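You operate a simulated robot arm through the tools that you are given. There is no shell and no other tool.

Carry out the task below with a simulated robot arm. There is one attempt and no reset: what you move stays moved.

Task
Ease the long chain off to 4 on the round gauge, then screw down the yellow-topped brass cap.
Fine: green lever to FREE to turn the orange knob, back to HOLD after; the cap goes half a turn.

It is judged by the outcome, as a careful person would: the job done as asked, and still so three seconds after it is handed in. It fails if anything else is knocked over, pushed out of place, dropped, spilled or broken. A push-on lid holds only when it is set on centred and level and pressed home; a screw cap is set on level and turned clockwise until tight.

Robot
A 6-joint arm with a two-finger parallel gripper, fixed in place. Base frame: the origin is on the floor under the middle of its stand, x ahead of it, y to its left, z up. Units: m, degrees, N and s.
With the tool pointing down near the work surface it reaches from about 0.36 to 0.82 m from the base axis. Its first joint turns from -166.0 to 166.0 degrees. Payload 3.91 kg.
Tool frame: the origin (TCP) lies between the finger pads and is the grasp point; the fingertips stand 0.03 m ahead of it; z points along the fingers, y is the line along which they close. The gripper opens to 0.11 m. The fingers are 0.02 m wide and 0.01 m thick; the gripper's body (0.048 by 0.112 m) begins 0.055 m behind the TCP.
Orientation is that of the tool frame in the base frame, as [roll, pitch, yaw] about the fixed x, y, z axes, in that order (R = Rz(yaw) Ry(pitch) Rx(roll)). With the fingers straight down and closing along the base's y, the tool's x points along the base's -x, its y along +y and its z along -z.

Tools
- The arm moves only by the tool nudge_tool. Its argument "deltas" is a list of rows, each a list of 7 numbers: the shift along the base's x, y, z in m, then the turn, a rotation vector about the base's x, y, z in degrees, then the gripper command, from -1 (shut) to 1 (fully open), values between in proportion. In form: [[x, y, z, rx, ry, rz, hand], ...]. A call has 1 to 20 rows; each row shifts and turns the commanded pose from where the row before left it. Each row takes 0.2 s and may step no farther than 0.05 m and 8.6 degrees from the row before; otherwise, or with a gripper value out of range, the whole call is refused. A pose out of reach is approached as far as the arm can. The call stops where the force on the tool passes 40 N (or 10 N more than at its start, if that is more) or the arm is blocked; 0.2 s more then pass. Each finger travels about 0.045 m/s and halts on what it meets, pressing with about 25 N; the grip force reading is that of the motor and also rises with nothing between the fingers. The clock runs only during rows and for 0.2 s after the last one: add rows that do not move to give the fingers time. The reply holds the time, the measured pose of the TCP, the force on the tool along the base axes, the opening and the grip force, in the units named above and with some noise, with the torque about the TCP (base axes, N m) and any sound that the robot's microphone picked up.
- Cameras (640 x 400 px; columns grow to the right, rows downward): "scene" is fixed at [0.2186, -0.4988, 1.7117]; the picture's right is [1.00, -0.06, 0.00], its down [-0.03, -0.49, -0.87] and it looks along [0.05, 0.87, -0.50] (base axes); focal length 319 px, centre (320, 200). "wrist" rides on the gripper at [0.077, 0.007, -0.114] in the tool frame; the picture's right is [-0.09, 1.00, 0.00], its down [-0.80, -0.07, -0.59] and it looks along [-0.59, -0.05, 0.80] (tool axes); focal length 270 px, centre (320, 200). There is no depth. A picture from a camera that has moved, and an enlarged one, comes with that camera's place and axes in the base frame and with its lens.
- camera(camera): a new picture of that camera. No time passes.
- slide_trunk(by): slides the trunk up (or, below 0, down) by that many m; the arm rides with it, the base frame stays. It gives what a move gives, with no picture.
- close_up(camera, box): a new picture of the part [left, top, right, bottom] of that camera's present view, enlarged. No time passes.
- close_job(): hands the job in; it is judged then, once.

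Places have to be worked out from the pictures, the camera data and where the tool is seen. Open the gripper and draw the arm clear of the work before you hand the job in, unless the task says otherwise.

The tools are called after "Request:" as a command line: name --pt "numbers of a row" for each row, then --argument value for the rest, lists and objects as JSON in quotes. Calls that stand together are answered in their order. nudge_tool: Moves the arm, as the interface text tells. Its arguments: {"type":"object","properties":{"deltas":{"type":"array"}},"required":["deltas"]} The other tools are called the same way: slide_trunk (by) moves the trunk up or down; camera (camera) takes a picture; close_up (camera, box) takes an enlarged picture of a part of a camera's view; close_job () hands the job in.

At the start:

```text
t: 0.0
tcp_pos: [0.1592, 0.3593, 1.4516]
tool_rot: [180.0, 0.0, -180.0]
ft_force: [-0.3, 0.4, -0.5]
torque: [0.04, 0.05, 0.03]
grip_width: 0.1101
grip_force: 0.1
trunk travel left (down, up): [-0.55, 0.06]
```

scene: 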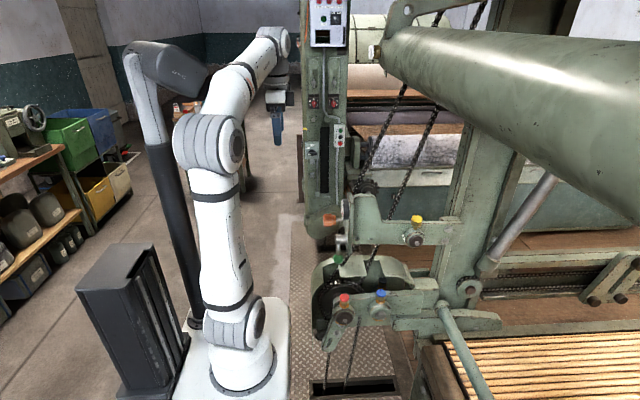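
wrist: 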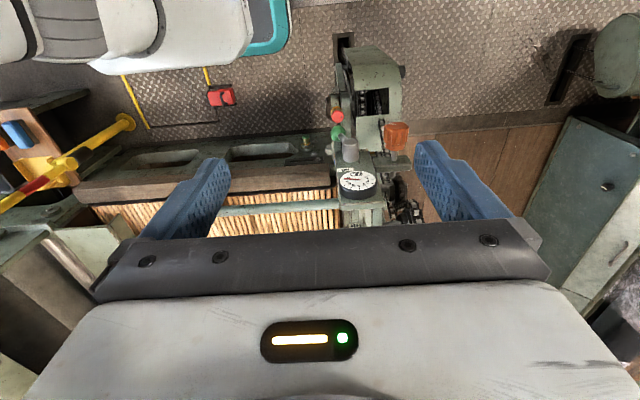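

I start by looking at the scene in enlarged views to identify the lever, knob, gauge and caps.

Request:
close_up --camera "scene" --box '[300, 180, 500, 305]'

Request:
close_up --camera "scene" --box '[300, 260, 460, 360]'

Request:
close_up --camera "wrist" --box '[290, 30, 450, 230]'

Request:
close_up --camera "wrist" --box '[320, 95, 420, 215]'

```text
3.20 times, centred on (400, 242) of scene
camera zoom: at [0.2186, -0.4988, 1.7117], right [1.0, -0.06, 0.0], down [-0.03, -0.49, -0.87], along [0.05, 0.87, -0.5], focal length 1022 px, centre (64, 64)
```

zoom: 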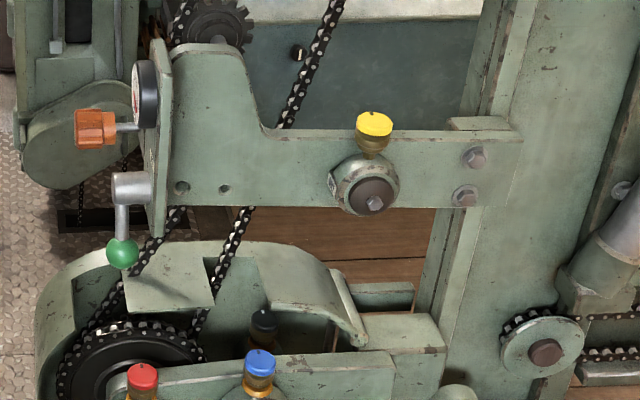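

```text
4.00 times, centred on (380, 310) of scene
camera zoom: at [0.2186, -0.4988, 1.7117], right [1.0, -0.06, 0.0], down [-0.03, -0.49, -0.87], along [0.05, 0.87, -0.5], focal length 1277 px, centre (80, -240)
```

zoom: 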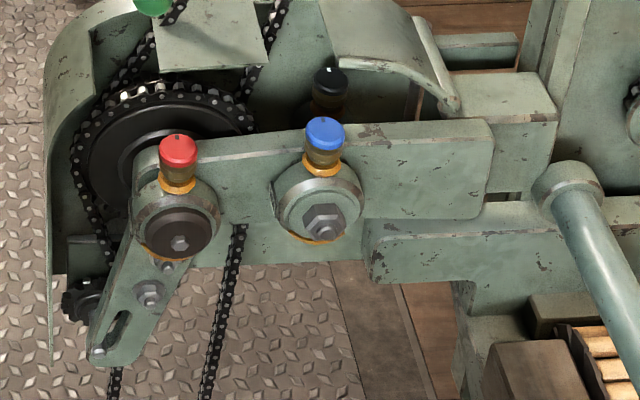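

```text
2.00 times, centred on (370, 130) of wrist
camera zoom: at [0.0808, 0.3657, 1.5678], right [0.09, 1.0, 0.0], down [0.8, -0.07, 0.59], along [0.59, -0.05, -0.8], focal length 541 px, centre (220, 340)
```

zoom: 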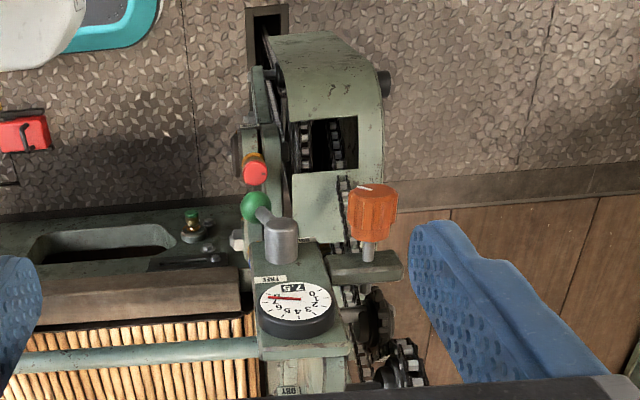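

```text
3.33 times, centred on (370, 155) of wrist
camera zoom: at [0.0808, 0.3657, 1.5678], right [0.09, 1.0, 0.0], down [0.8, -0.07, 0.59], along [0.59, -0.05, -0.8], focal length 901 px, centre (153, 350)
```

zoom: 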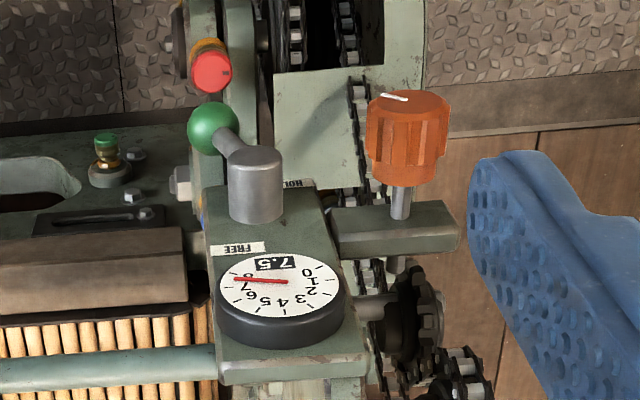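

The panel (gauge, green lever, orange knob) faces −x: I triangulate the knob near (0.31, 0.50, 1.06), the lever ball near (0.33, 0.39, 0.96) and the gauge near (0.35, 0.41, 1.15). I swing the tool up toward +x at a safe distance so the wrist camera looks at the panel squarely.

Request:
nudge_tool --pt "-0.006 0.011 -0.03 0 -7.5 0 1" --pt "-0.006 0.011 -0.03 0 -7.5 0 1" --pt "-0.006 0.011 -0.03 0 -7.5 0 1" --pt "-0.006 0.011 -0.03 0 -7.5 0 1" --pt "-0.006 0.011 -0.03 0 -7.5 0 1" --pt "-0.006 0.011 -0.03 0 -7.5 0 1" --pt "-0.006 0.011 -0.03 0 -7.5 0 1"

Request:
camera --camera "wrist"

Request:
camera --camera "scene"

```text
t: 1.6
tcp_pos: [0.1154, 0.4422, 1.2413]
tool_rot: [179.9, 52.6, 180.0]
ft_force: [0.0, 0.0, 0.0]
torque: [-0.02, -0.02, -0.03]
grip_width: 0.11
grip_force: 0.0
trunk travel left (down, up): [-0.55, 0.06]
```

```text
taken
camera wrist: at [-0.0227, 0.4468, 1.2511], right [0.05, 1.0, 0.07], down [0.01, -0.07, 1.0], along [1.0, -0.05, -0.02], focal length 270 px, centre (320, 200)
```

wrist: 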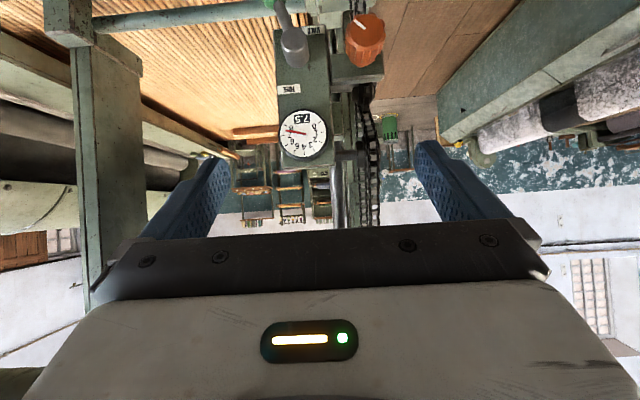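

```text
taken
```

scene: 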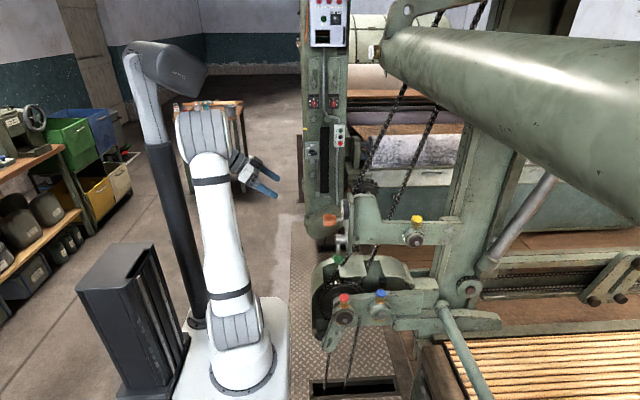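

The pose works and the camera now faces the panel. I lower the tool 0.10 m so the gauge, lever and knob are all in the frame.

Request:
nudge_tool --pt "0 0 -0.03 0 0 0 1" --pt "0 0 -0.03 0 0 0 1" --pt "0 0 -0.03 0 0 0 1" --pt "0 0 -0.01 0 0 0 1"

Request:
close_up --camera "wrist" --box '[220, 30, 420, 230]'

```text
t: 2.6
tcp_pos: [0.1159, 0.4375, 1.1417]
tool_rot: [-179.9, 52.6, 180.0]
ft_force: [0.2, 0.3, 0.0]
torque: [-0.01, -0.01, 0.0]
grip_width: 0.1102
grip_force: 0.0
trunk travel left (down, up): [-0.55, 0.06]
```

```text
2.00 times, centred on (320, 130) of wrist
camera zoom: at [-0.0225, 0.4428, 1.1519], right [0.05, 1.0, 0.07], down [0.02, -0.07, 1.0], along [1.0, -0.05, -0.02], focal length 541 px, centre (320, 340)
```

zoom: 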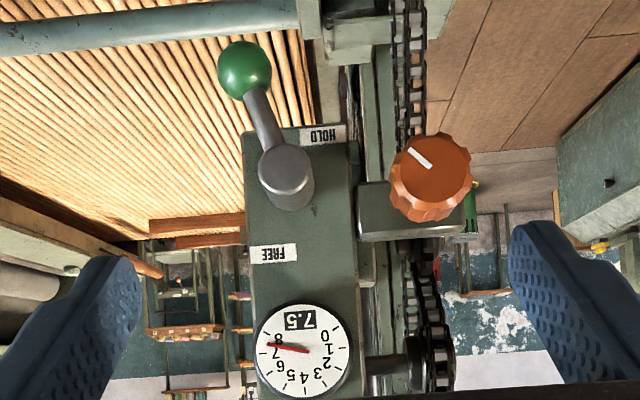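

The lever hub sits near (0.33, 0.411, 1.033) and the lever points down to HOLD; FREE lies up toward −y. I enlarge the lever, gauge and knob to confirm.

Request:
close_up --camera "wrist" --box '[270, 40, 370, 140]'

Request:
close_up --camera "wrist" --box '[270, 140, 350, 235]'

Request:
camera --camera "wrist"

```text
4.00 times, centred on (320, 90) of wrist
camera zoom: at [-0.0225, 0.4428, 1.1519], right [0.05, 1.0, 0.07], down [0.02, -0.07, 1.0], along [1.0, -0.05, -0.02], focal length 1081 px, centre (320, 640)
```

zoom: 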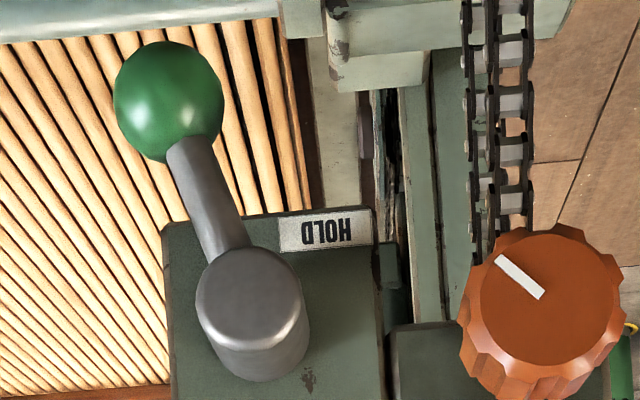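

```text
4.21 times, centred on (310, 188) of wrist
camera zoom: at [-0.0225, 0.4428, 1.1519], right [0.05, 1.0, 0.07], down [0.02, -0.07, 1.0], along [1.0, -0.05, -0.02], focal length 1138 px, centre (362, 253)
```

zoom: 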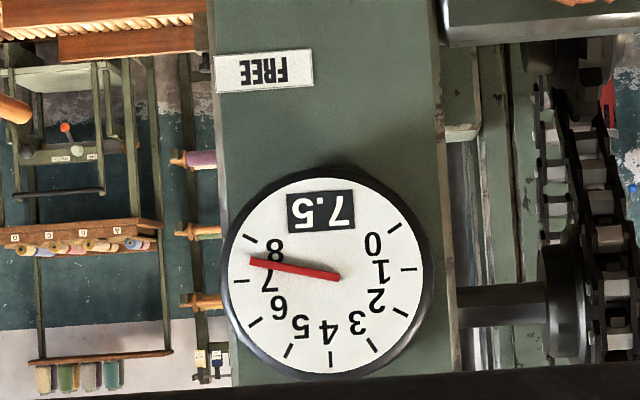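

```text
taken
camera wrist: at [-0.0225, 0.4428, 1.1519], right [0.05, 1.0, 0.07], down [0.02, -0.07, 1.0], along [1.0, -0.05, -0.02], focal length 270 px, centre (320, 200)
```

wrist: 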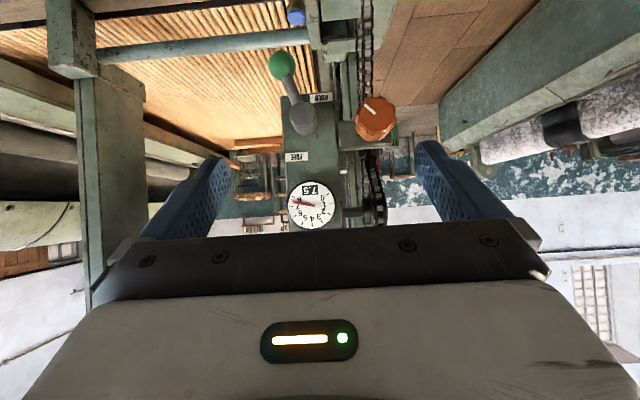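

The gauge has a readout window (7.5), so I can read it precisely. I tilt the tool, align its closing line with the lever's swing tangent, and go to a pre-grasp point about 0.1 m short of the green ball.

Request:
nudge_tool --pt "0 0 0 0 -7.4 0 0.27" --pt "0 0 0 -6 0 0 0.27" --pt "0 0 0 -6 0 0 0.27" --pt "0 0 0 -6 0 0 0.27" --pt "0.03 -0.008 -0.032 0 0 0 0.27" --pt "0.03 -0.008 -0.032 0 0 0 0.27" --pt "0.03 -0.008 -0.032 0 0 0 0.27" --pt "0.03 -0.008 -0.032 0 0 0 0.27"

Request:
camera --camera "wrist"

Request:
close_up --camera "scene" --box '[240, 180, 440, 305]'

```text
t: 4.4
tcp_pos: [0.2384, 0.4055, 1.0121]
tool_rot: [-147.1, 55.3, -151.9]
ft_force: [-0.8, -0.3, -0.5]
torque: [0.01, -0.01, -0.02]
grip_width: 0.0699
grip_force: 0.0
trunk travel left (down, up): [-0.55, 0.06]
```

```text
taken
camera wrist: at [0.1005, 0.4079, 1.0028], right [0.04, 0.97, -0.24], down [-0.11, 0.24, 0.96], along [0.99, -0.02, 0.12], focal length 270 px, centre (320, 200)
```

wrist: 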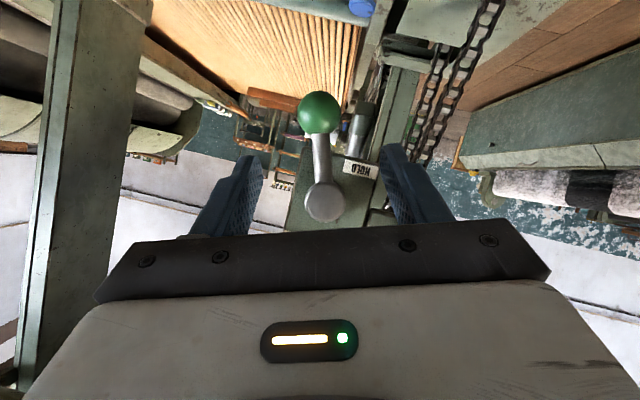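

```text
3.20 times, centred on (340, 242) of scene
camera zoom: at [0.2186, -0.4988, 1.7117], right [1.0, -0.06, 0.0], down [-0.03, -0.49, -0.87], along [0.05, 0.87, -0.5], focal length 1022 px, centre (256, 64)
```

zoom: 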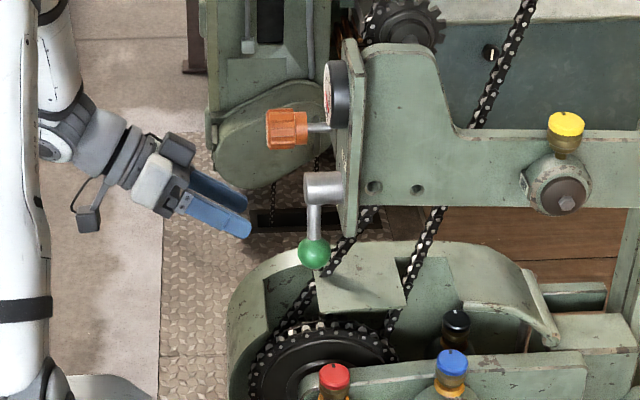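

The ball is centred between the fingers and the lever runs parallel to the tool's plane. I advance along the finger axis to straddle the ball.

Request:
nudge_tool --pt "0.0214 -0.0045 -0.0118 0 0 0 0.27" --pt "0.0214 -0.0045 -0.0118 0 0 0 0.27" --pt "0.0214 -0.0045 -0.0118 0 0 0 0.27" --pt "0.0214 -0.0045 -0.0118 0 0 0 0.27"

Request:
camera --camera "wrist"

Request:
close_up --camera "scene" --box '[240, 180, 440, 305]'

```text
t: 5.4
tcp_pos: [0.3229, 0.3891, 0.9634]
tool_rot: [-147.1, 55.4, -151.9]
ft_force: [-1.0, 0.5, -0.8]
torque: [0.01, -0.03, 0.01]
grip_width: 0.0701
grip_force: 0.0
trunk travel left (down, up): [-0.55, 0.06]
```

```text
taken
camera wrist: at [0.1852, 0.3923, 0.9545], right [0.04, 0.97, -0.23], down [-0.11, 0.24, 0.96], along [0.99, -0.02, 0.12], focal length 270 px, centre (320, 200)
```

wrist: 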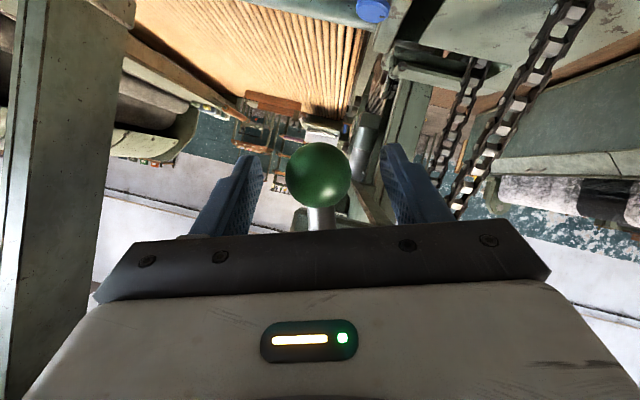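

```text
3.20 times, centred on (340, 242) of scene
camera zoom: at [0.2186, -0.4988, 1.7117], right [1.0, -0.06, 0.0], down [-0.03, -0.49, -0.87], along [0.05, 0.87, -0.5], focal length 1022 px, centre (256, 64)
```

zoom: 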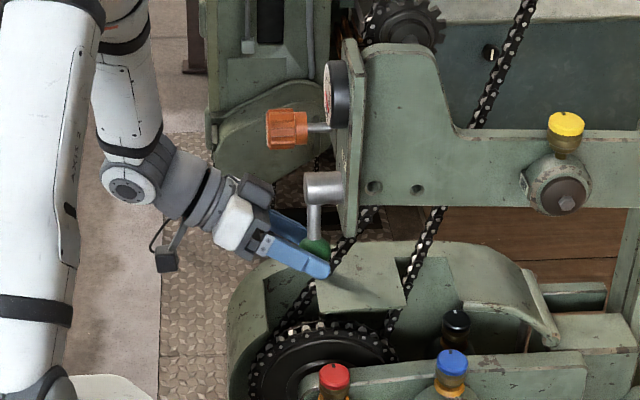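

The ball sits between the pads, so I close the fingers on it.

Request:
nudge_tool --pt "0 0 0 0 0 0 -1" --pt "0 0 0 0 0 0 -1" --pt "0 0 0 0 0 0 -1" --pt "0 0 0 0 0 0 -1"

```text
t: 6.4
tcp_pos: [0.322, 0.3891, 0.964]
tool_rot: [-147.2, 55.4, -152.1]
ft_force: [1.7, -5.3, -0.2]
torque: [-0.01, -0.15, -0.13]
grip_width: 0.0371
grip_force: 45.5
trunk travel left (down, up): [-0.55, 0.06]
```

The grip is firm at 37 mm. I swing the ball along its arc about the hub toward −y (3 small steps), turning the tool with it and checking the forces.

Request:
nudge_tool --pt "0 -0.00699 0.00266 -6 0 0 -1" --pt "0 -0.00667 0.00338 -6 0 0 -1" --pt "0 -0.00628 0.00406 -6 0 0 -1"

Request:
close_up --camera "scene" --box '[240, 180, 440, 305]'

Request:
camera --camera "wrist"

```text
t: 7.2
tcp_pos: [0.322, 0.3684, 0.9759]
tool_rot: [-124.5, 44.2, -134.5]
ft_force: [7.6, 3.8, -11.7]
torque: [-0.58, 0.3, 0.23]
grip_width: 0.0373
grip_force: 45.3
trunk travel left (down, up): [-0.55, 0.06]
```

```text
3.20 times, centred on (340, 242) of scene
camera zoom: at [0.2186, -0.4988, 1.7117], right [1.0, -0.06, 0.0], down [-0.03, -0.49, -0.87], along [0.05, 0.87, -0.5], focal length 1022 px, centre (256, 64)
```

zoom: 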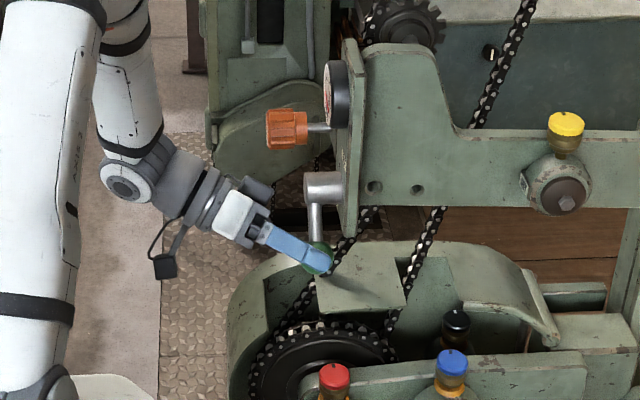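

```text
taken
camera wrist: at [0.1848, 0.3669, 0.9657], right [0.04, 0.85, -0.53], down [-0.11, 0.53, 0.84], along [0.99, 0.02, 0.12], focal length 270 px, centre (320, 200)
```

wrist: 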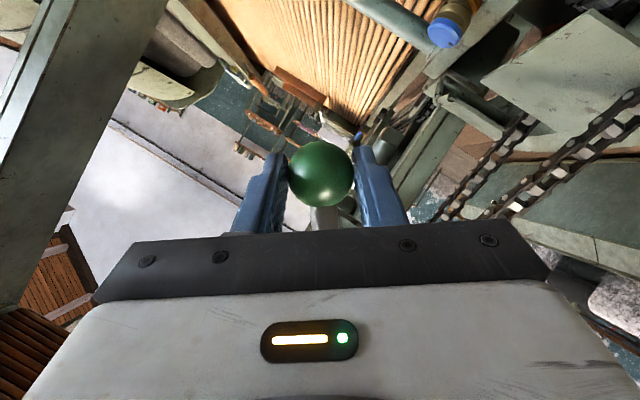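

The lever follows the grip with moderate force. I continue along the arc.

Request:
nudge_tool --pt "0 -0.00582 0.0047 -6 0 0 -1" --pt "0 -0.0053 0.00528 -6 0 0 -1" --pt "0 -0.00472 0.00581 -6 0 0 -1" --pt "0 -0.00408 0.00627 -6 0 0 -1"

Request:
close_up --camera "scene" --box '[240, 180, 440, 305]'

```text
t: 8.2
tcp_pos: [0.3213, 0.3493, 0.9995]
tool_rot: [-106.2, 25.8, -123.6]
ft_force: [13.7, 15.2, 8.9]
torque: [0.15, 0.1, -0.3]
grip_width: 0.0373
grip_force: 45.0
trunk travel left (down, up): [-0.55, 0.06]
```

```text
3.20 times, centred on (340, 242) of scene
camera zoom: at [0.2186, -0.4988, 1.7117], right [1.0, -0.06, 0.0], down [-0.03, -0.49, -0.87], along [0.05, 0.87, -0.5], focal length 1022 px, centre (256, 64)
```

zoom: 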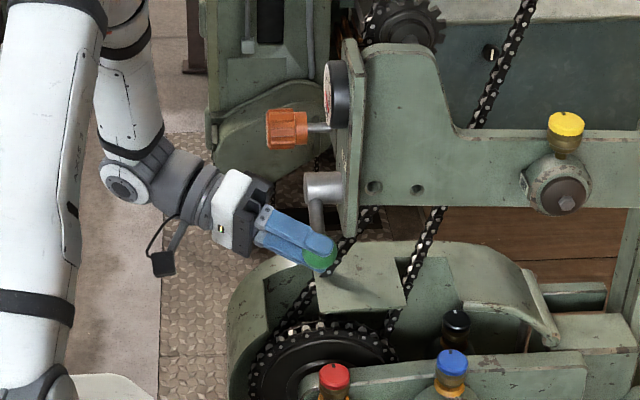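

The force shows a slight pull toward the hub and forward, so my radius is a touch large. I trim that while continuing upward.

Request:
nudge_tool --pt "0.001 -0.0024 0.0072 -6 0 0 -1" --pt "0.001 -0.0017 0.0075 -6 0 0 -1" --pt "0 -0.00195 0.00722 -6 0 0 -1"

Request:
close_up --camera "scene" --box '[240, 180, 440, 305]'

Request:
camera --camera "wrist"

```text
t: 9.0
tcp_pos: [0.3219, 0.3425, 1.0198]
tool_rot: [-95.9, 10.2, -120.8]
ft_force: [-13.5, 8.6, -6.5]
torque: [-0.43, 0.07, 0.55]
grip_width: 0.0373
grip_force: 45.2
trunk travel left (down, up): [-0.55, 0.06]
```

```text
3.20 times, centred on (340, 242) of scene
camera zoom: at [0.2186, -0.4988, 1.7117], right [1.0, -0.06, 0.0], down [-0.03, -0.49, -0.87], along [0.05, 0.87, -0.5], focal length 1022 px, centre (256, 64)
```

zoom: 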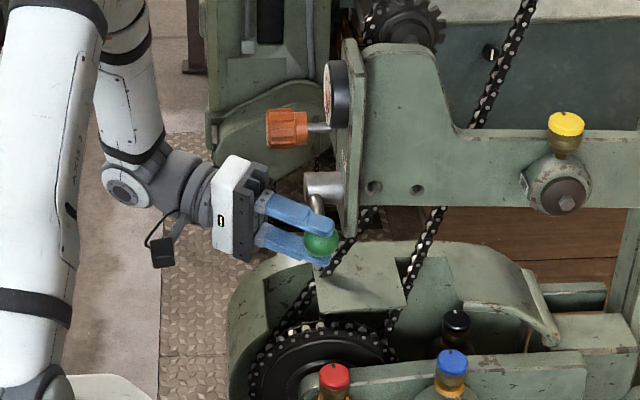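

```text
taken
camera wrist: at [0.1846, 0.3335, 1.0129], right [0.04, 0.28, -0.96], down [-0.11, 0.96, 0.27], along [0.99, 0.1, 0.07], focal length 270 px, centre (320, 200)
```

wrist: 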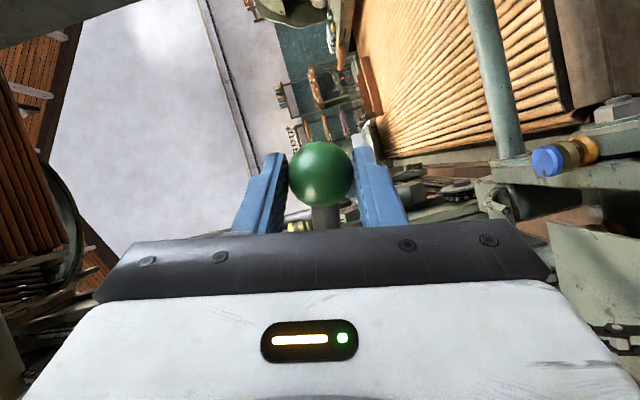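

Lever is about 78° from straight down; by the label layout FREE should be about 90° from the start (~108°). I continue in small steps, watching for an end stop or click.

Request:
nudge_tool --pt "-0.0007 -0.0007 0.0074 -6 0 0 -1" --pt "0 -0.0002 0.0075 -6 0 0 -1"

```text
t: 9.6
tcp_pos: [0.3225, 0.3411, 1.0345]
tool_rot: [-90.0, -0.1, -120.1]
ft_force: [-11.3, 5.4, -16.2]
torque: [0.74, 0.38, -0.28]
grip_width: 0.037
grip_force: 44.4
trunk travel left (down, up): [-0.55, 0.06]
```

Request:
nudge_tool --pt "-0.0003 0.0005 0.0074 -6 0 0 -1" --pt "0 0.0012 0.0073 -6 0 0 -1"

Request:
close_up --camera "scene" --box '[240, 180, 440, 305]'

```text
t: 9.9
tcp_pos: [0.3226, 0.3422, 1.0348]
tool_rot: [-88.8, -3.1, -120.0]
ft_force: [-5.6, 7.5, -21.2]
torque: [0.13, 0.65, -0.06]
grip_width: 0.0369
grip_force: 45.7
trunk travel left (down, up): [-0.55, 0.06]
stopped in row 1: the force on the tool passed its limit at 48 N (the readings are from after the stop); the commanded pose is now the measured one
```

```text
3.20 times, centred on (340, 242) of scene
camera zoom: at [0.2186, -0.4988, 1.7117], right [1.0, -0.06, 0.0], down [-0.03, -0.49, -0.87], along [0.05, 0.87, -0.5], focal length 1022 px, centre (256, 64)
```

zoom: 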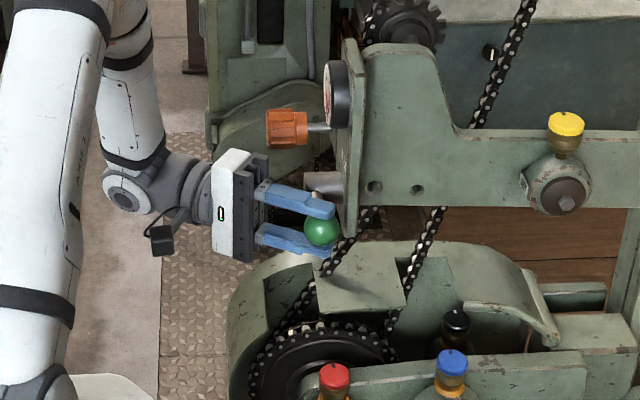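

The motion met a stop with the lever about horizontal (roughly 92°), about where FREE may be. I open the fingers and back straight off to look at the lever and the gauge.

Request:
nudge_tool --pt "0 0 0 0 0 0 0.3" --pt "0 0 0 0 0 0 0.3" --pt "0 0 0 0 0 0 0.3" --pt "-0.026 0.015 0 0 0 0 0.3" --pt "-0.026 0.015 0 0 0 0 0.3" --pt "-0.026 0.015 0 0 0 0 0.3" --pt "-0.03 0.005 0 0 0 0 0.3" --pt "-0.03 0 0 0 0 0 0.3"

Request:
camera --camera "wrist"

Request:
close_up --camera "scene" --box '[240, 180, 440, 305]'

```text
t: 11.8
tcp_pos: [0.1841, 0.3882, 1.0378]
tool_rot: [-88.8, -2.9, -120.1]
ft_force: [0.0, -0.2, -0.5]
torque: [0.0, -0.03, 0.02]
grip_width: 0.0717
grip_force: 0.1
trunk travel left (down, up): [-0.55, 0.06]
```

```text
taken
camera wrist: at [0.0468, 0.3782, 1.0337], right [0.04, 0.02, -1.0], down [-0.11, 0.99, 0.02], along [0.99, 0.11, 0.04], focal length 270 px, centre (320, 200)
```

wrist: 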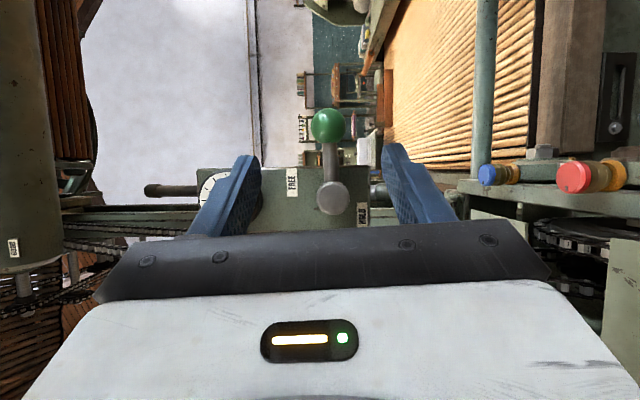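

```text
3.20 times, centred on (340, 242) of scene
camera zoom: at [0.2186, -0.4988, 1.7117], right [1.0, -0.06, 0.0], down [-0.03, -0.49, -0.87], along [0.05, 0.87, -0.5], focal length 1022 px, centre (256, 64)
```

zoom: 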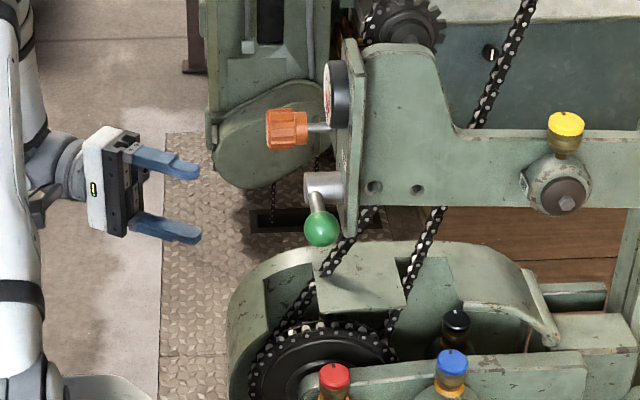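

Request:
close_up --camera "wrist" --box '[180, 80, 420, 230]'

```text
2.67 times, centred on (300, 155) of wrist
camera zoom: at [0.0468, 0.3782, 1.0337], right [0.04, 0.02, -1.0], down [-0.11, 0.99, 0.02], along [0.99, 0.11, 0.04], focal length 721 px, centre (373, 320)
```

zoom: 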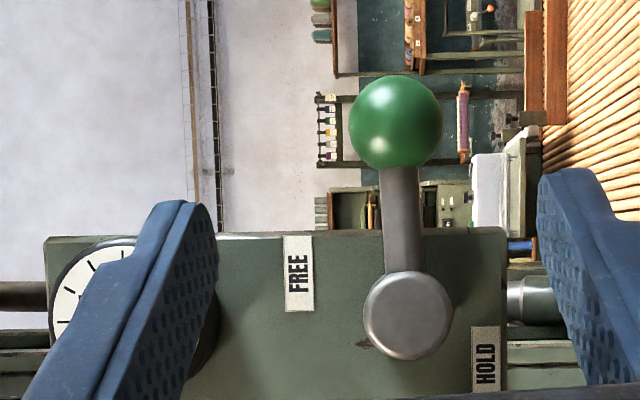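

The lever stands about 92° from down with no click heard, and FREE should be confirmed before turning the knob. I return along the same path, regrip the ball and test with small steps whether it goes farther.

Request:
nudge_tool --pt "0.03 0 0 0 0 0 0.3" --pt "0.03 -0.005 -0.001 0 0 0 0.3" --pt "0.026 -0.0135 -0.001 0 0 0 0.3" --pt "0.026 -0.0135 -0.001 0 0 0 0.3" --pt "0.026 -0.0135 0 0 0 0 0.3" --pt "0 0 0 0 0 0 -1" --pt "0 0 0 0 0 0 -1" --pt "0 0 0 0 0 0 -1" --pt "0 0 0 0 0 0 -1"

```text
t: 13.8
tcp_pos: [0.3208, 0.3448, 1.0325]
tool_rot: [-88.9, -2.9, -120.0]
ft_force: [0.8, -0.4, 2.1]
torque: [0.09, -0.09, 0.12]
grip_width: 0.0372
grip_force: 45.2
trunk travel left (down, up): [-0.55, 0.06]
```

Request:
nudge_tool --pt "0 0.0 0.0025 -2 0 0 -1" --pt "0 0.0002 0.0025 -2 0 0 -1"

```text
t: 14.3
tcp_pos: [0.322, 0.3456, 1.0344]
tool_rot: [-87.0, -6.7, -120.3]
ft_force: [-11.3, -2.0, -39.1]
torque: [0.61, 0.63, -0.12]
grip_width: 0.0372
grip_force: 45.4
trunk travel left (down, up): [-0.55, 0.06]
```

It pushes back hard (39 N) without moving, so this is the end stop: the lever is at FREE. I relax the force, release and retreat toward a view of the gauge.

Request:
nudge_tool --pt "0 -0.0002 -0.0032 2 0 0 -1" --pt "0 0 0 2 0 0 0.3" --pt "0 0 0 0 0 0 0.3" --pt "0 0 0 0 0 0 0.3" --pt "-0.026 0.0135 0 0 0 0 0.3" --pt "-0.026 0.0135 0 0 0 0 0.3" --pt "-0.026 0.0135 0 0 0 0 0.3" --pt "-0.03 0.005 0 0 0 0 0.3" --pt "-0.03 0 0 0 0 0 0.3"

Request:
close_up --camera "wrist" --box '[180, 80, 420, 230]'

```text
t: 16.4
tcp_pos: [0.1851, 0.3892, 1.0365]
tool_rot: [-88.8, -2.9, -120.2]
ft_force: [-0.8, -0.5, -0.1]
torque: [-0.02, -0.01, -0.01]
grip_width: 0.0717
grip_force: 0.0
trunk travel left (down, up): [-0.55, 0.06]
```

```text
2.67 times, centred on (300, 155) of wrist
camera zoom: at [0.0472, 0.3782, 1.0318], right [0.04, 0.02, -1.0], down [-0.11, 0.99, 0.02], along [0.99, 0.11, 0.04], focal length 721 px, centre (373, 320)
```

zoom: 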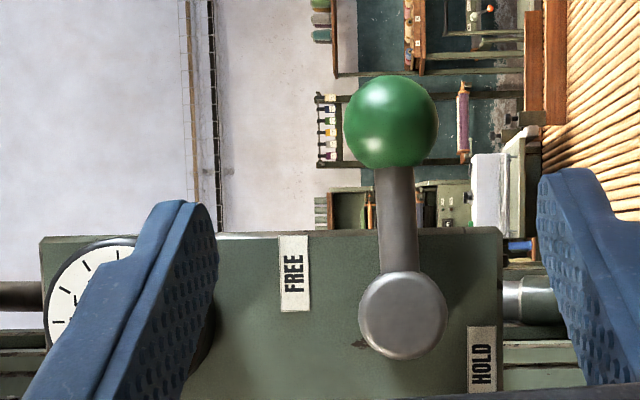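

Same position after release, so the lever holds at FREE. Now I turn the tool to point straight along +x in front of the knob axis, rolled so that the gauge stays in the wrist camera's view beside the fingers.

Request:
nudge_tool --pt "0 0.012 0.002 0 0 7.5 0.3" --pt "0 0.012 0.002 0 0 7.5 0.3" --pt "0 0.012 0.002 0 0 7.5 0.3" --pt "0 0.012 0.002 0 0 7.7 0.3" --pt "0 0.012 0.002 8.2 0 0 0.3" --pt "0 0.012 0.002 8.2 0 0 0.3" --pt "0 0.012 0.002 8.2 0 0 0.3" --pt "0 0.013 0.002 8.2 0 0 0.3" --pt "0 0.0123 0 8.2 0 0 0.3"

Request:
camera --camera "wrist"

Request:
close_up --camera "scene" --box '[240, 180, 440, 305]'

```text
t: 18.4
tcp_pos: [0.1854, 0.5003, 1.0511]
tool_rot: [-88.8, 38.2, -89.8]
ft_force: [-0.6, -0.9, -0.1]
torque: [-0.01, -0.01, 0.03]
grip_width: 0.0716
grip_force: 0.0
trunk travel left (down, up): [-0.55, 0.06]
```

```text
taken
camera wrist: at [0.0706, 0.4442, 0.9972], right [0.02, 0.69, -0.73], down [-0.6, 0.59, 0.54], along [0.8, 0.42, 0.42], focal length 270 px, centre (320, 200)
```

wrist: 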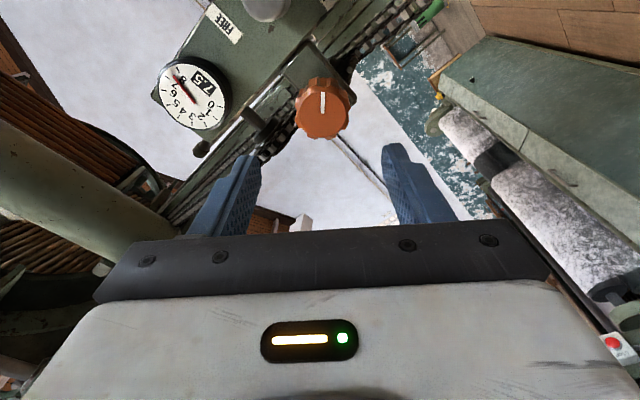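

```text
3.20 times, centred on (340, 242) of scene
camera zoom: at [0.2186, -0.4988, 1.7117], right [1.0, -0.06, 0.0], down [-0.03, -0.49, -0.87], along [0.05, 0.87, -0.5], focal length 1022 px, centre (256, 64)
```

zoom: 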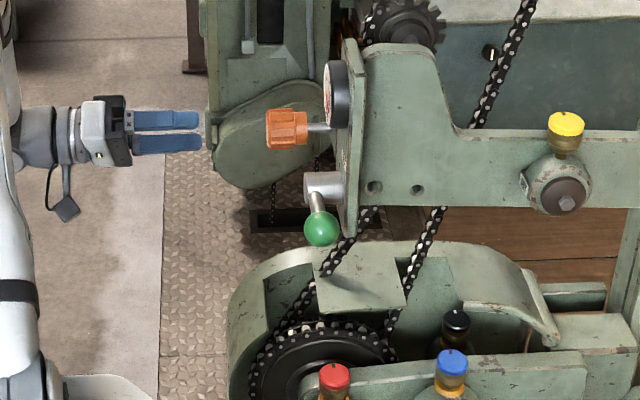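

Request:
close_up --camera "wrist" --box '[270, 50, 380, 160]'

Request:
close_up --camera "wrist" --box '[140, 40, 250, 150]'

```text
3.64 times, centred on (325, 105) of wrist
camera zoom: at [0.0706, 0.4442, 0.9972], right [0.02, 0.69, -0.73], down [-0.6, 0.59, 0.54], along [0.8, 0.42, 0.42], focal length 983 px, centre (302, 546)
```

zoom: 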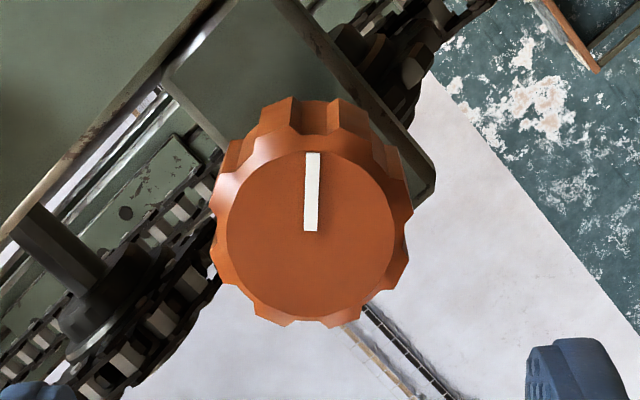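

```text
3.64 times, centred on (195, 95) of wrist
camera zoom: at [0.0706, 0.4442, 0.9972], right [0.02, 0.69, -0.73], down [-0.6, 0.59, 0.54], along [0.8, 0.42, 0.42], focal length 983 px, centre (774, 582)
```

zoom: 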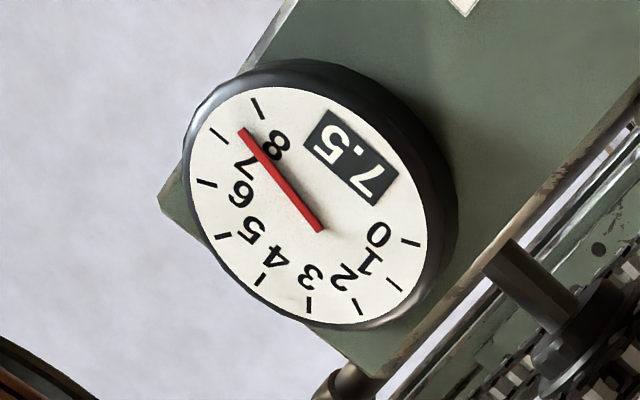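

The knob's front centre works out to (0.289, 0.497, 1.051) and the gauge reads 7.5 in view. I advance along +x to straddle the knob.

Request:
nudge_tool --pt "0.03 -0.0028 0 0 0 0 0.3" --pt "0.03 0 0 0 0 0 0.3" --pt "0.03 0 0 0 0 0 0.3" --pt "0.03 0 0 0 0 0 0.3"

Request:
camera --camera "wrist"

Request:
close_up --camera "scene" --box '[240, 180, 440, 305]'

```text
t: 19.4
tcp_pos: [0.3049, 0.4971, 1.0519]
tool_rot: [-88.7, 38.1, -89.9]
ft_force: [0.6, -1.0, -0.1]
torque: [0.01, 0.0, 0.0]
grip_width: 0.0717
grip_force: 0.1
trunk travel left (down, up): [-0.55, 0.06]
```

```text
taken
camera wrist: at [0.1896, 0.4405, 0.9985], right [0.02, 0.68, -0.73], down [-0.6, 0.59, 0.54], along [0.8, 0.42, 0.42], focal length 270 px, centre (320, 200)
```

wrist: 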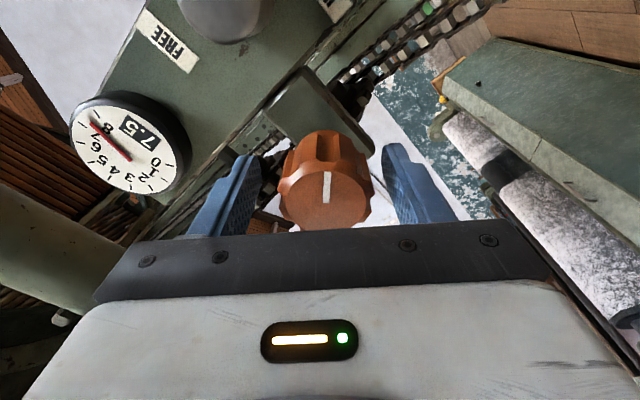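

```text
3.20 times, centred on (340, 242) of scene
camera zoom: at [0.2186, -0.4988, 1.7117], right [1.0, -0.06, 0.0], down [-0.03, -0.49, -0.87], along [0.05, 0.87, -0.5], focal length 1022 px, centre (256, 64)
```

zoom: 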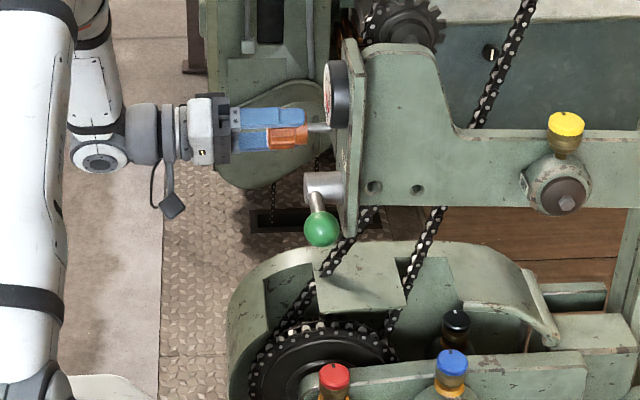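

The knob is centred between the fingers and the gauge is visible at the left. I close on the knob.

Request:
nudge_tool --pt "0 0 0 0 0 0 -1" --pt "0 0 0 0 0 0 -1" --pt "0 0 0 0 0 0 -1" --pt "0 0 0 0 0 0 -1"

```text
t: 20.4
tcp_pos: [0.3043, 0.4999, 1.0497]
tool_rot: [-88.9, 38.0, -89.9]
ft_force: [-0.9, 8.0, -18.1]
torque: [-0.02, 0.99, 1.79]
grip_width: 0.0477
grip_force: 44.7
trunk travel left (down, up): [-0.55, 0.06]
```

The grip is off by about 3 mm along the closing line (20 N side load). I shift the command to where the knob actually holds the tool, to relieve it.

Request:
nudge_tool --pt "0 0.0028 -0.0024 0 0 0 -1" --pt "0 0 0 0 0 0 -1"

```text
t: 20.9
tcp_pos: [0.3031, 0.4995, 1.049]
tool_rot: [-88.7, 38.2, -90.0]
ft_force: [-2.5, -3.8, -9.8]
torque: [-0.01, 0.92, 1.22]
grip_width: 0.0476
grip_force: 45.7
trunk travel left (down, up): [-0.55, 0.06]
```

Load is reduced. I now try a small counter-clockwise turn (−16° about +x) and read the gauge.

Request:
nudge_tool --pt "0 0 0 -8 0 0 -1" --pt "0 0 0 -8 0 0 -1" --pt "0 0 0 0 0 0 -1"

Request:
camera --camera "wrist"

Request:
close_up --camera "wrist" --box '[60, 60, 220, 220]'

```text
t: 21.8
tcp_pos: [0.3038, 0.4987, 1.0495]
tool_rot: [-88.6, 22.0, -89.9]
ft_force: [-11.0, -15.9, 0.0]
torque: [0.01, 1.35, 0.3]
grip_width: 0.0477
grip_force: 45.2
trunk travel left (down, up): [-0.55, 0.06]
```

```text
taken
camera wrist: at [0.1892, 0.4296, 1.0138], right [0.02, 0.46, -0.89], down [-0.6, 0.72, 0.35], along [0.8, 0.52, 0.29], focal length 270 px, centre (320, 200)
```

wrist: 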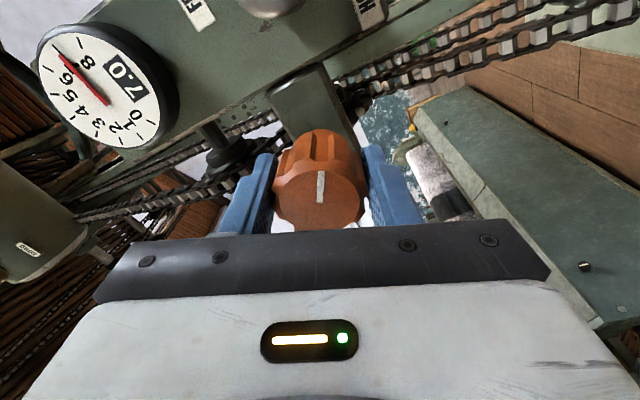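

```text
2.50 times, centred on (140, 140) of wrist
camera zoom: at [0.1892, 0.4296, 1.0138], right [0.02, 0.46, -0.89], down [-0.6, 0.72, 0.35], along [0.8, 0.52, 0.29], focal length 676 px, centre (770, 350)
```

zoom: 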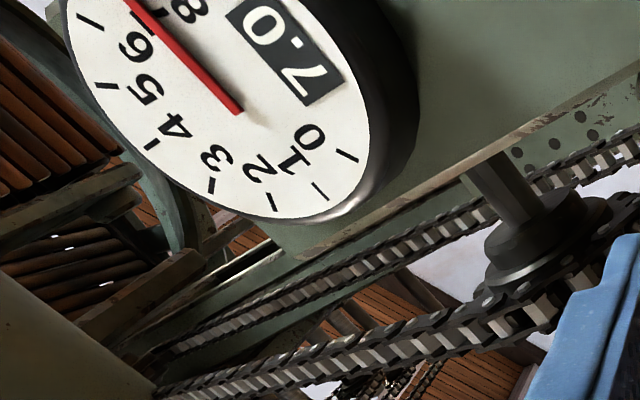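

The readout went 7.5 → 7.0 for −16°, so counter-clockwise is easing off, about 32° per unit; about 96° more is needed. I continue −24° with small lateral corrections.

Request:
nudge_tool --pt "-0.0005 -0.0008 0 -8 0 0 -1" --pt "-0.0005 -0.0006 0 -8 0 0 -1" --pt "0 0 0 -8 0 0 -1" --pt "0 0 0 0 0 0 -1"

Request:
camera --camera "wrist"

```text
t: 22.8
tcp_pos: [0.3028, 0.498, 1.0496]
tool_rot: [-88.8, -1.8, -89.9]
ft_force: [-1.5, -0.9, 14.4]
torque: [0.02, 1.22, -0.31]
grip_width: 0.0476
grip_force: 45.0
trunk travel left (down, up): [-0.55, 0.06]
```

```text
taken
camera wrist: at [0.1894, 0.4199, 1.0452], right [0.02, 0.06, -1.0], down [-0.6, 0.8, 0.03], along [0.8, 0.6, 0.05], focal length 270 px, centre (320, 200)
```

wrist: 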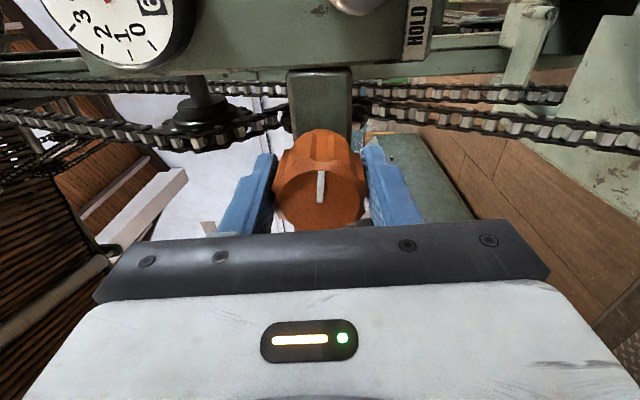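

The readout is in the 6s and leaving view. I release, roll the open fingers back +64° around the knob, and check that the gauge stays put.

Request:
nudge_tool --pt "0 0 0 0 0 0 0.3" --pt "0 0 0 0 0 0 0.3" --pt "0 0 0 0 0 0 0.3" --pt "0 0 0.0005 8 0 0 0.3" --pt "0 0 0.0005 8 0 0 0.3" --pt "0 0 0 8 0 0 0.3" --pt "0 0 0 8 0 0 0.3" --pt "0 0 0 8 0 0 0.3" --pt "0 0 0 8 0 0 0.3" --pt "0 0 0 8 0 0 0.3" --pt "0 0 0 8 0 0 0.3"

Request:
camera --camera "wrist"

Request:
close_up --camera "wrist" --box '[80, 90, 220, 230]'

```text
t: 25.1
tcp_pos: [0.303, 0.4977, 1.0505]
tool_rot: [-88.7, 62.1, -89.8]
ft_force: [0.4, 0.0, 0.1]
torque: [-0.01, -0.02, 0.02]
grip_width: 0.0714
grip_force: 0.1
trunk travel left (down, up): [-0.55, 0.06]
```

```text
taken
camera wrist: at [0.189, 0.4691, 0.9786], right [0.02, 0.92, -0.39], down [-0.6, 0.32, 0.74], along [0.8, 0.22, 0.56], focal length 270 px, centre (320, 200)
```

wrist: 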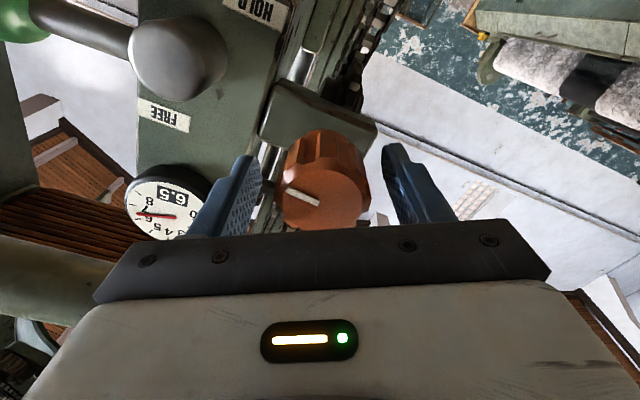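

```text
2.86 times, centred on (150, 160) of wrist
camera zoom: at [0.189, 0.4691, 0.9786], right [0.02, 0.92, -0.39], down [-0.6, 0.32, 0.74], along [0.8, 0.22, 0.56], focal length 772 px, centre (806, 314)
```

zoom: 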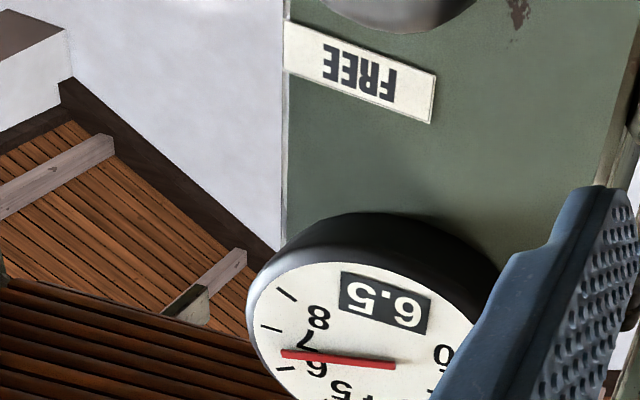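

Released, it stays put and reads 6.5 (about 40° per unit over the 40° turned). I centre on the knob's true axis (~0.4995, 1.0496), regrip and turn another −40°.

Request:
nudge_tool --pt "0 0.0018 -0.0008 0 0 0 0.3" --pt "0 0 0 0 0 0 -1" --pt "0 0 0 0 0 0 -1" --pt "0 0 0 0 0 0 -1" --pt "0 0 0 0 0 0 -1"

```text
t: 26.4
tcp_pos: [0.3027, 0.4993, 1.0499]
tool_rot: [-88.8, 62.1, -89.8]
ft_force: [-0.3, -2.7, 2.8]
torque: [0.03, 0.6, 0.74]
grip_width: 0.0474
grip_force: 45.2
trunk travel left (down, up): [-0.55, 0.06]
```

The grip is now nearly free of side load. I turn −40° in five steps and read the gauge.

Request:
nudge_tool --pt "0 0 0 -8 0 0 -1" --pt "0 0 0 -8 0 0 -1" --pt "0 0 0 -8 0 0 -1" --pt "0 0 0 -8 0 0 -1" --pt "0 0 0 -8 0 0 -1" --pt "0 0 0 0 0 0 -1"

Request:
camera --camera "wrist"

Request:
close_up --camera "wrist" --box '[30, 20, 200, 190]'

```text
t: 27.8
tcp_pos: [0.3024, 0.4974, 1.0499]
tool_rot: [-88.7, 22.2, -89.9]
ft_force: [-6.0, -8.4, 13.7]
torque: [0.01, 1.83, 0.02]
grip_width: 0.0471
grip_force: 45.8
trunk travel left (down, up): [-0.55, 0.06]
```

```text
taken
camera wrist: at [0.1887, 0.4293, 1.0136], right [0.02, 0.46, -0.89], down [-0.6, 0.72, 0.36], along [0.8, 0.52, 0.29], focal length 270 px, centre (320, 200)
```

wrist: 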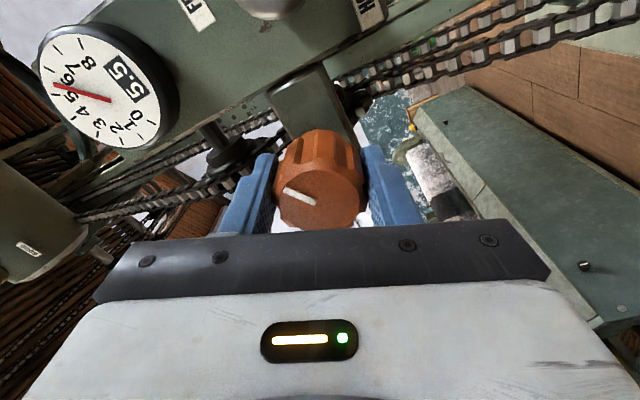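

```text
2.35 times, centred on (115, 105) of wrist
camera zoom: at [0.1887, 0.4293, 1.0136], right [0.02, 0.46, -0.89], down [-0.6, 0.72, 0.36], along [0.8, 0.52, 0.29], focal length 636 px, centre (802, 424)
```

zoom: 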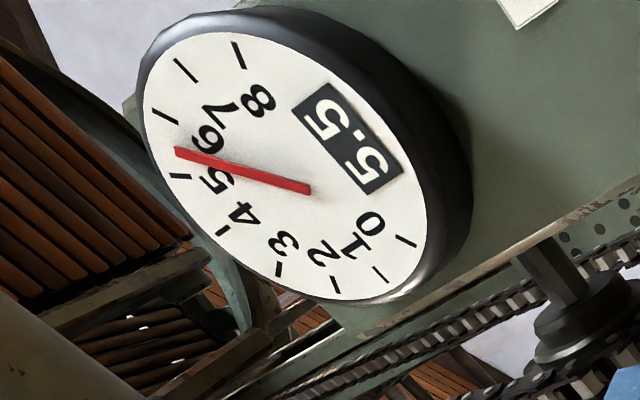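

It reads exactly 5.5, confirming 40° per unit, so 60° more to 4.0. I release, roll back +60°, recentre and regrip.

Request:
nudge_tool --pt "0 0 0 0 0 0 0.3" --pt "0 0 0 0 0 0 0.3" --pt "0 0 0 0 0 0 0.3" --pt "0 0.0005 0.0003 7.5 0 0 0.3" --pt "0 0.0005 0 7.5 0 0 0.3" --pt "0 0 0 7.5 0 0 0.3" --pt "0 0 0 7.5 0 0 0.3" --pt "0 0 0 7.5 0 0 0.3" --pt "0 0 0 7.5 0 0 0.3" --pt "0 0 0 7.5 0 0 0.3" --pt "0 0 0 7.5 0 0 0.3"

Request:
camera --camera "wrist"

```text
t: 30.1
tcp_pos: [0.3042, 0.5007, 1.0495]
tool_rot: [-88.2, 82.2, -89.4]
ft_force: [-0.1, 0.2, 0.4]
torque: [0.04, -0.02, 0.0]
grip_width: 0.0717
grip_force: 0.1
trunk travel left (down, up): [-0.55, 0.06]
```

```text
taken
camera wrist: at [0.1896, 0.4974, 0.9725], right [0.02, 1.0, -0.05], down [-0.6, 0.05, 0.8], along [0.8, 0.01, 0.6], focal length 270 px, centre (320, 200)
```

wrist: 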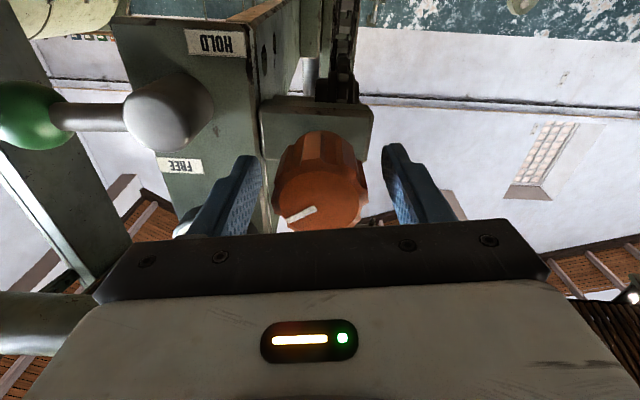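

Request:
nudge_tool --pt "0 -0.001 0.0006 0 0 0 0.3" --pt "0 0 0 0 0 0 -1" --pt "0 0 0 0 0 0 -1" --pt "0 0 0 0 0 0 -1" --pt "0 0 0 0 0 0 -1"

```text
t: 31.4
tcp_pos: [0.3033, 0.5, 1.0492]
tool_rot: [-88.4, 82.1, -89.5]
ft_force: [0.2, 0.0, 0.1]
torque: [-0.02, 0.23, 1.32]
grip_width: 0.0478
grip_force: 44.9
trunk travel left (down, up): [-0.55, 0.06]
```

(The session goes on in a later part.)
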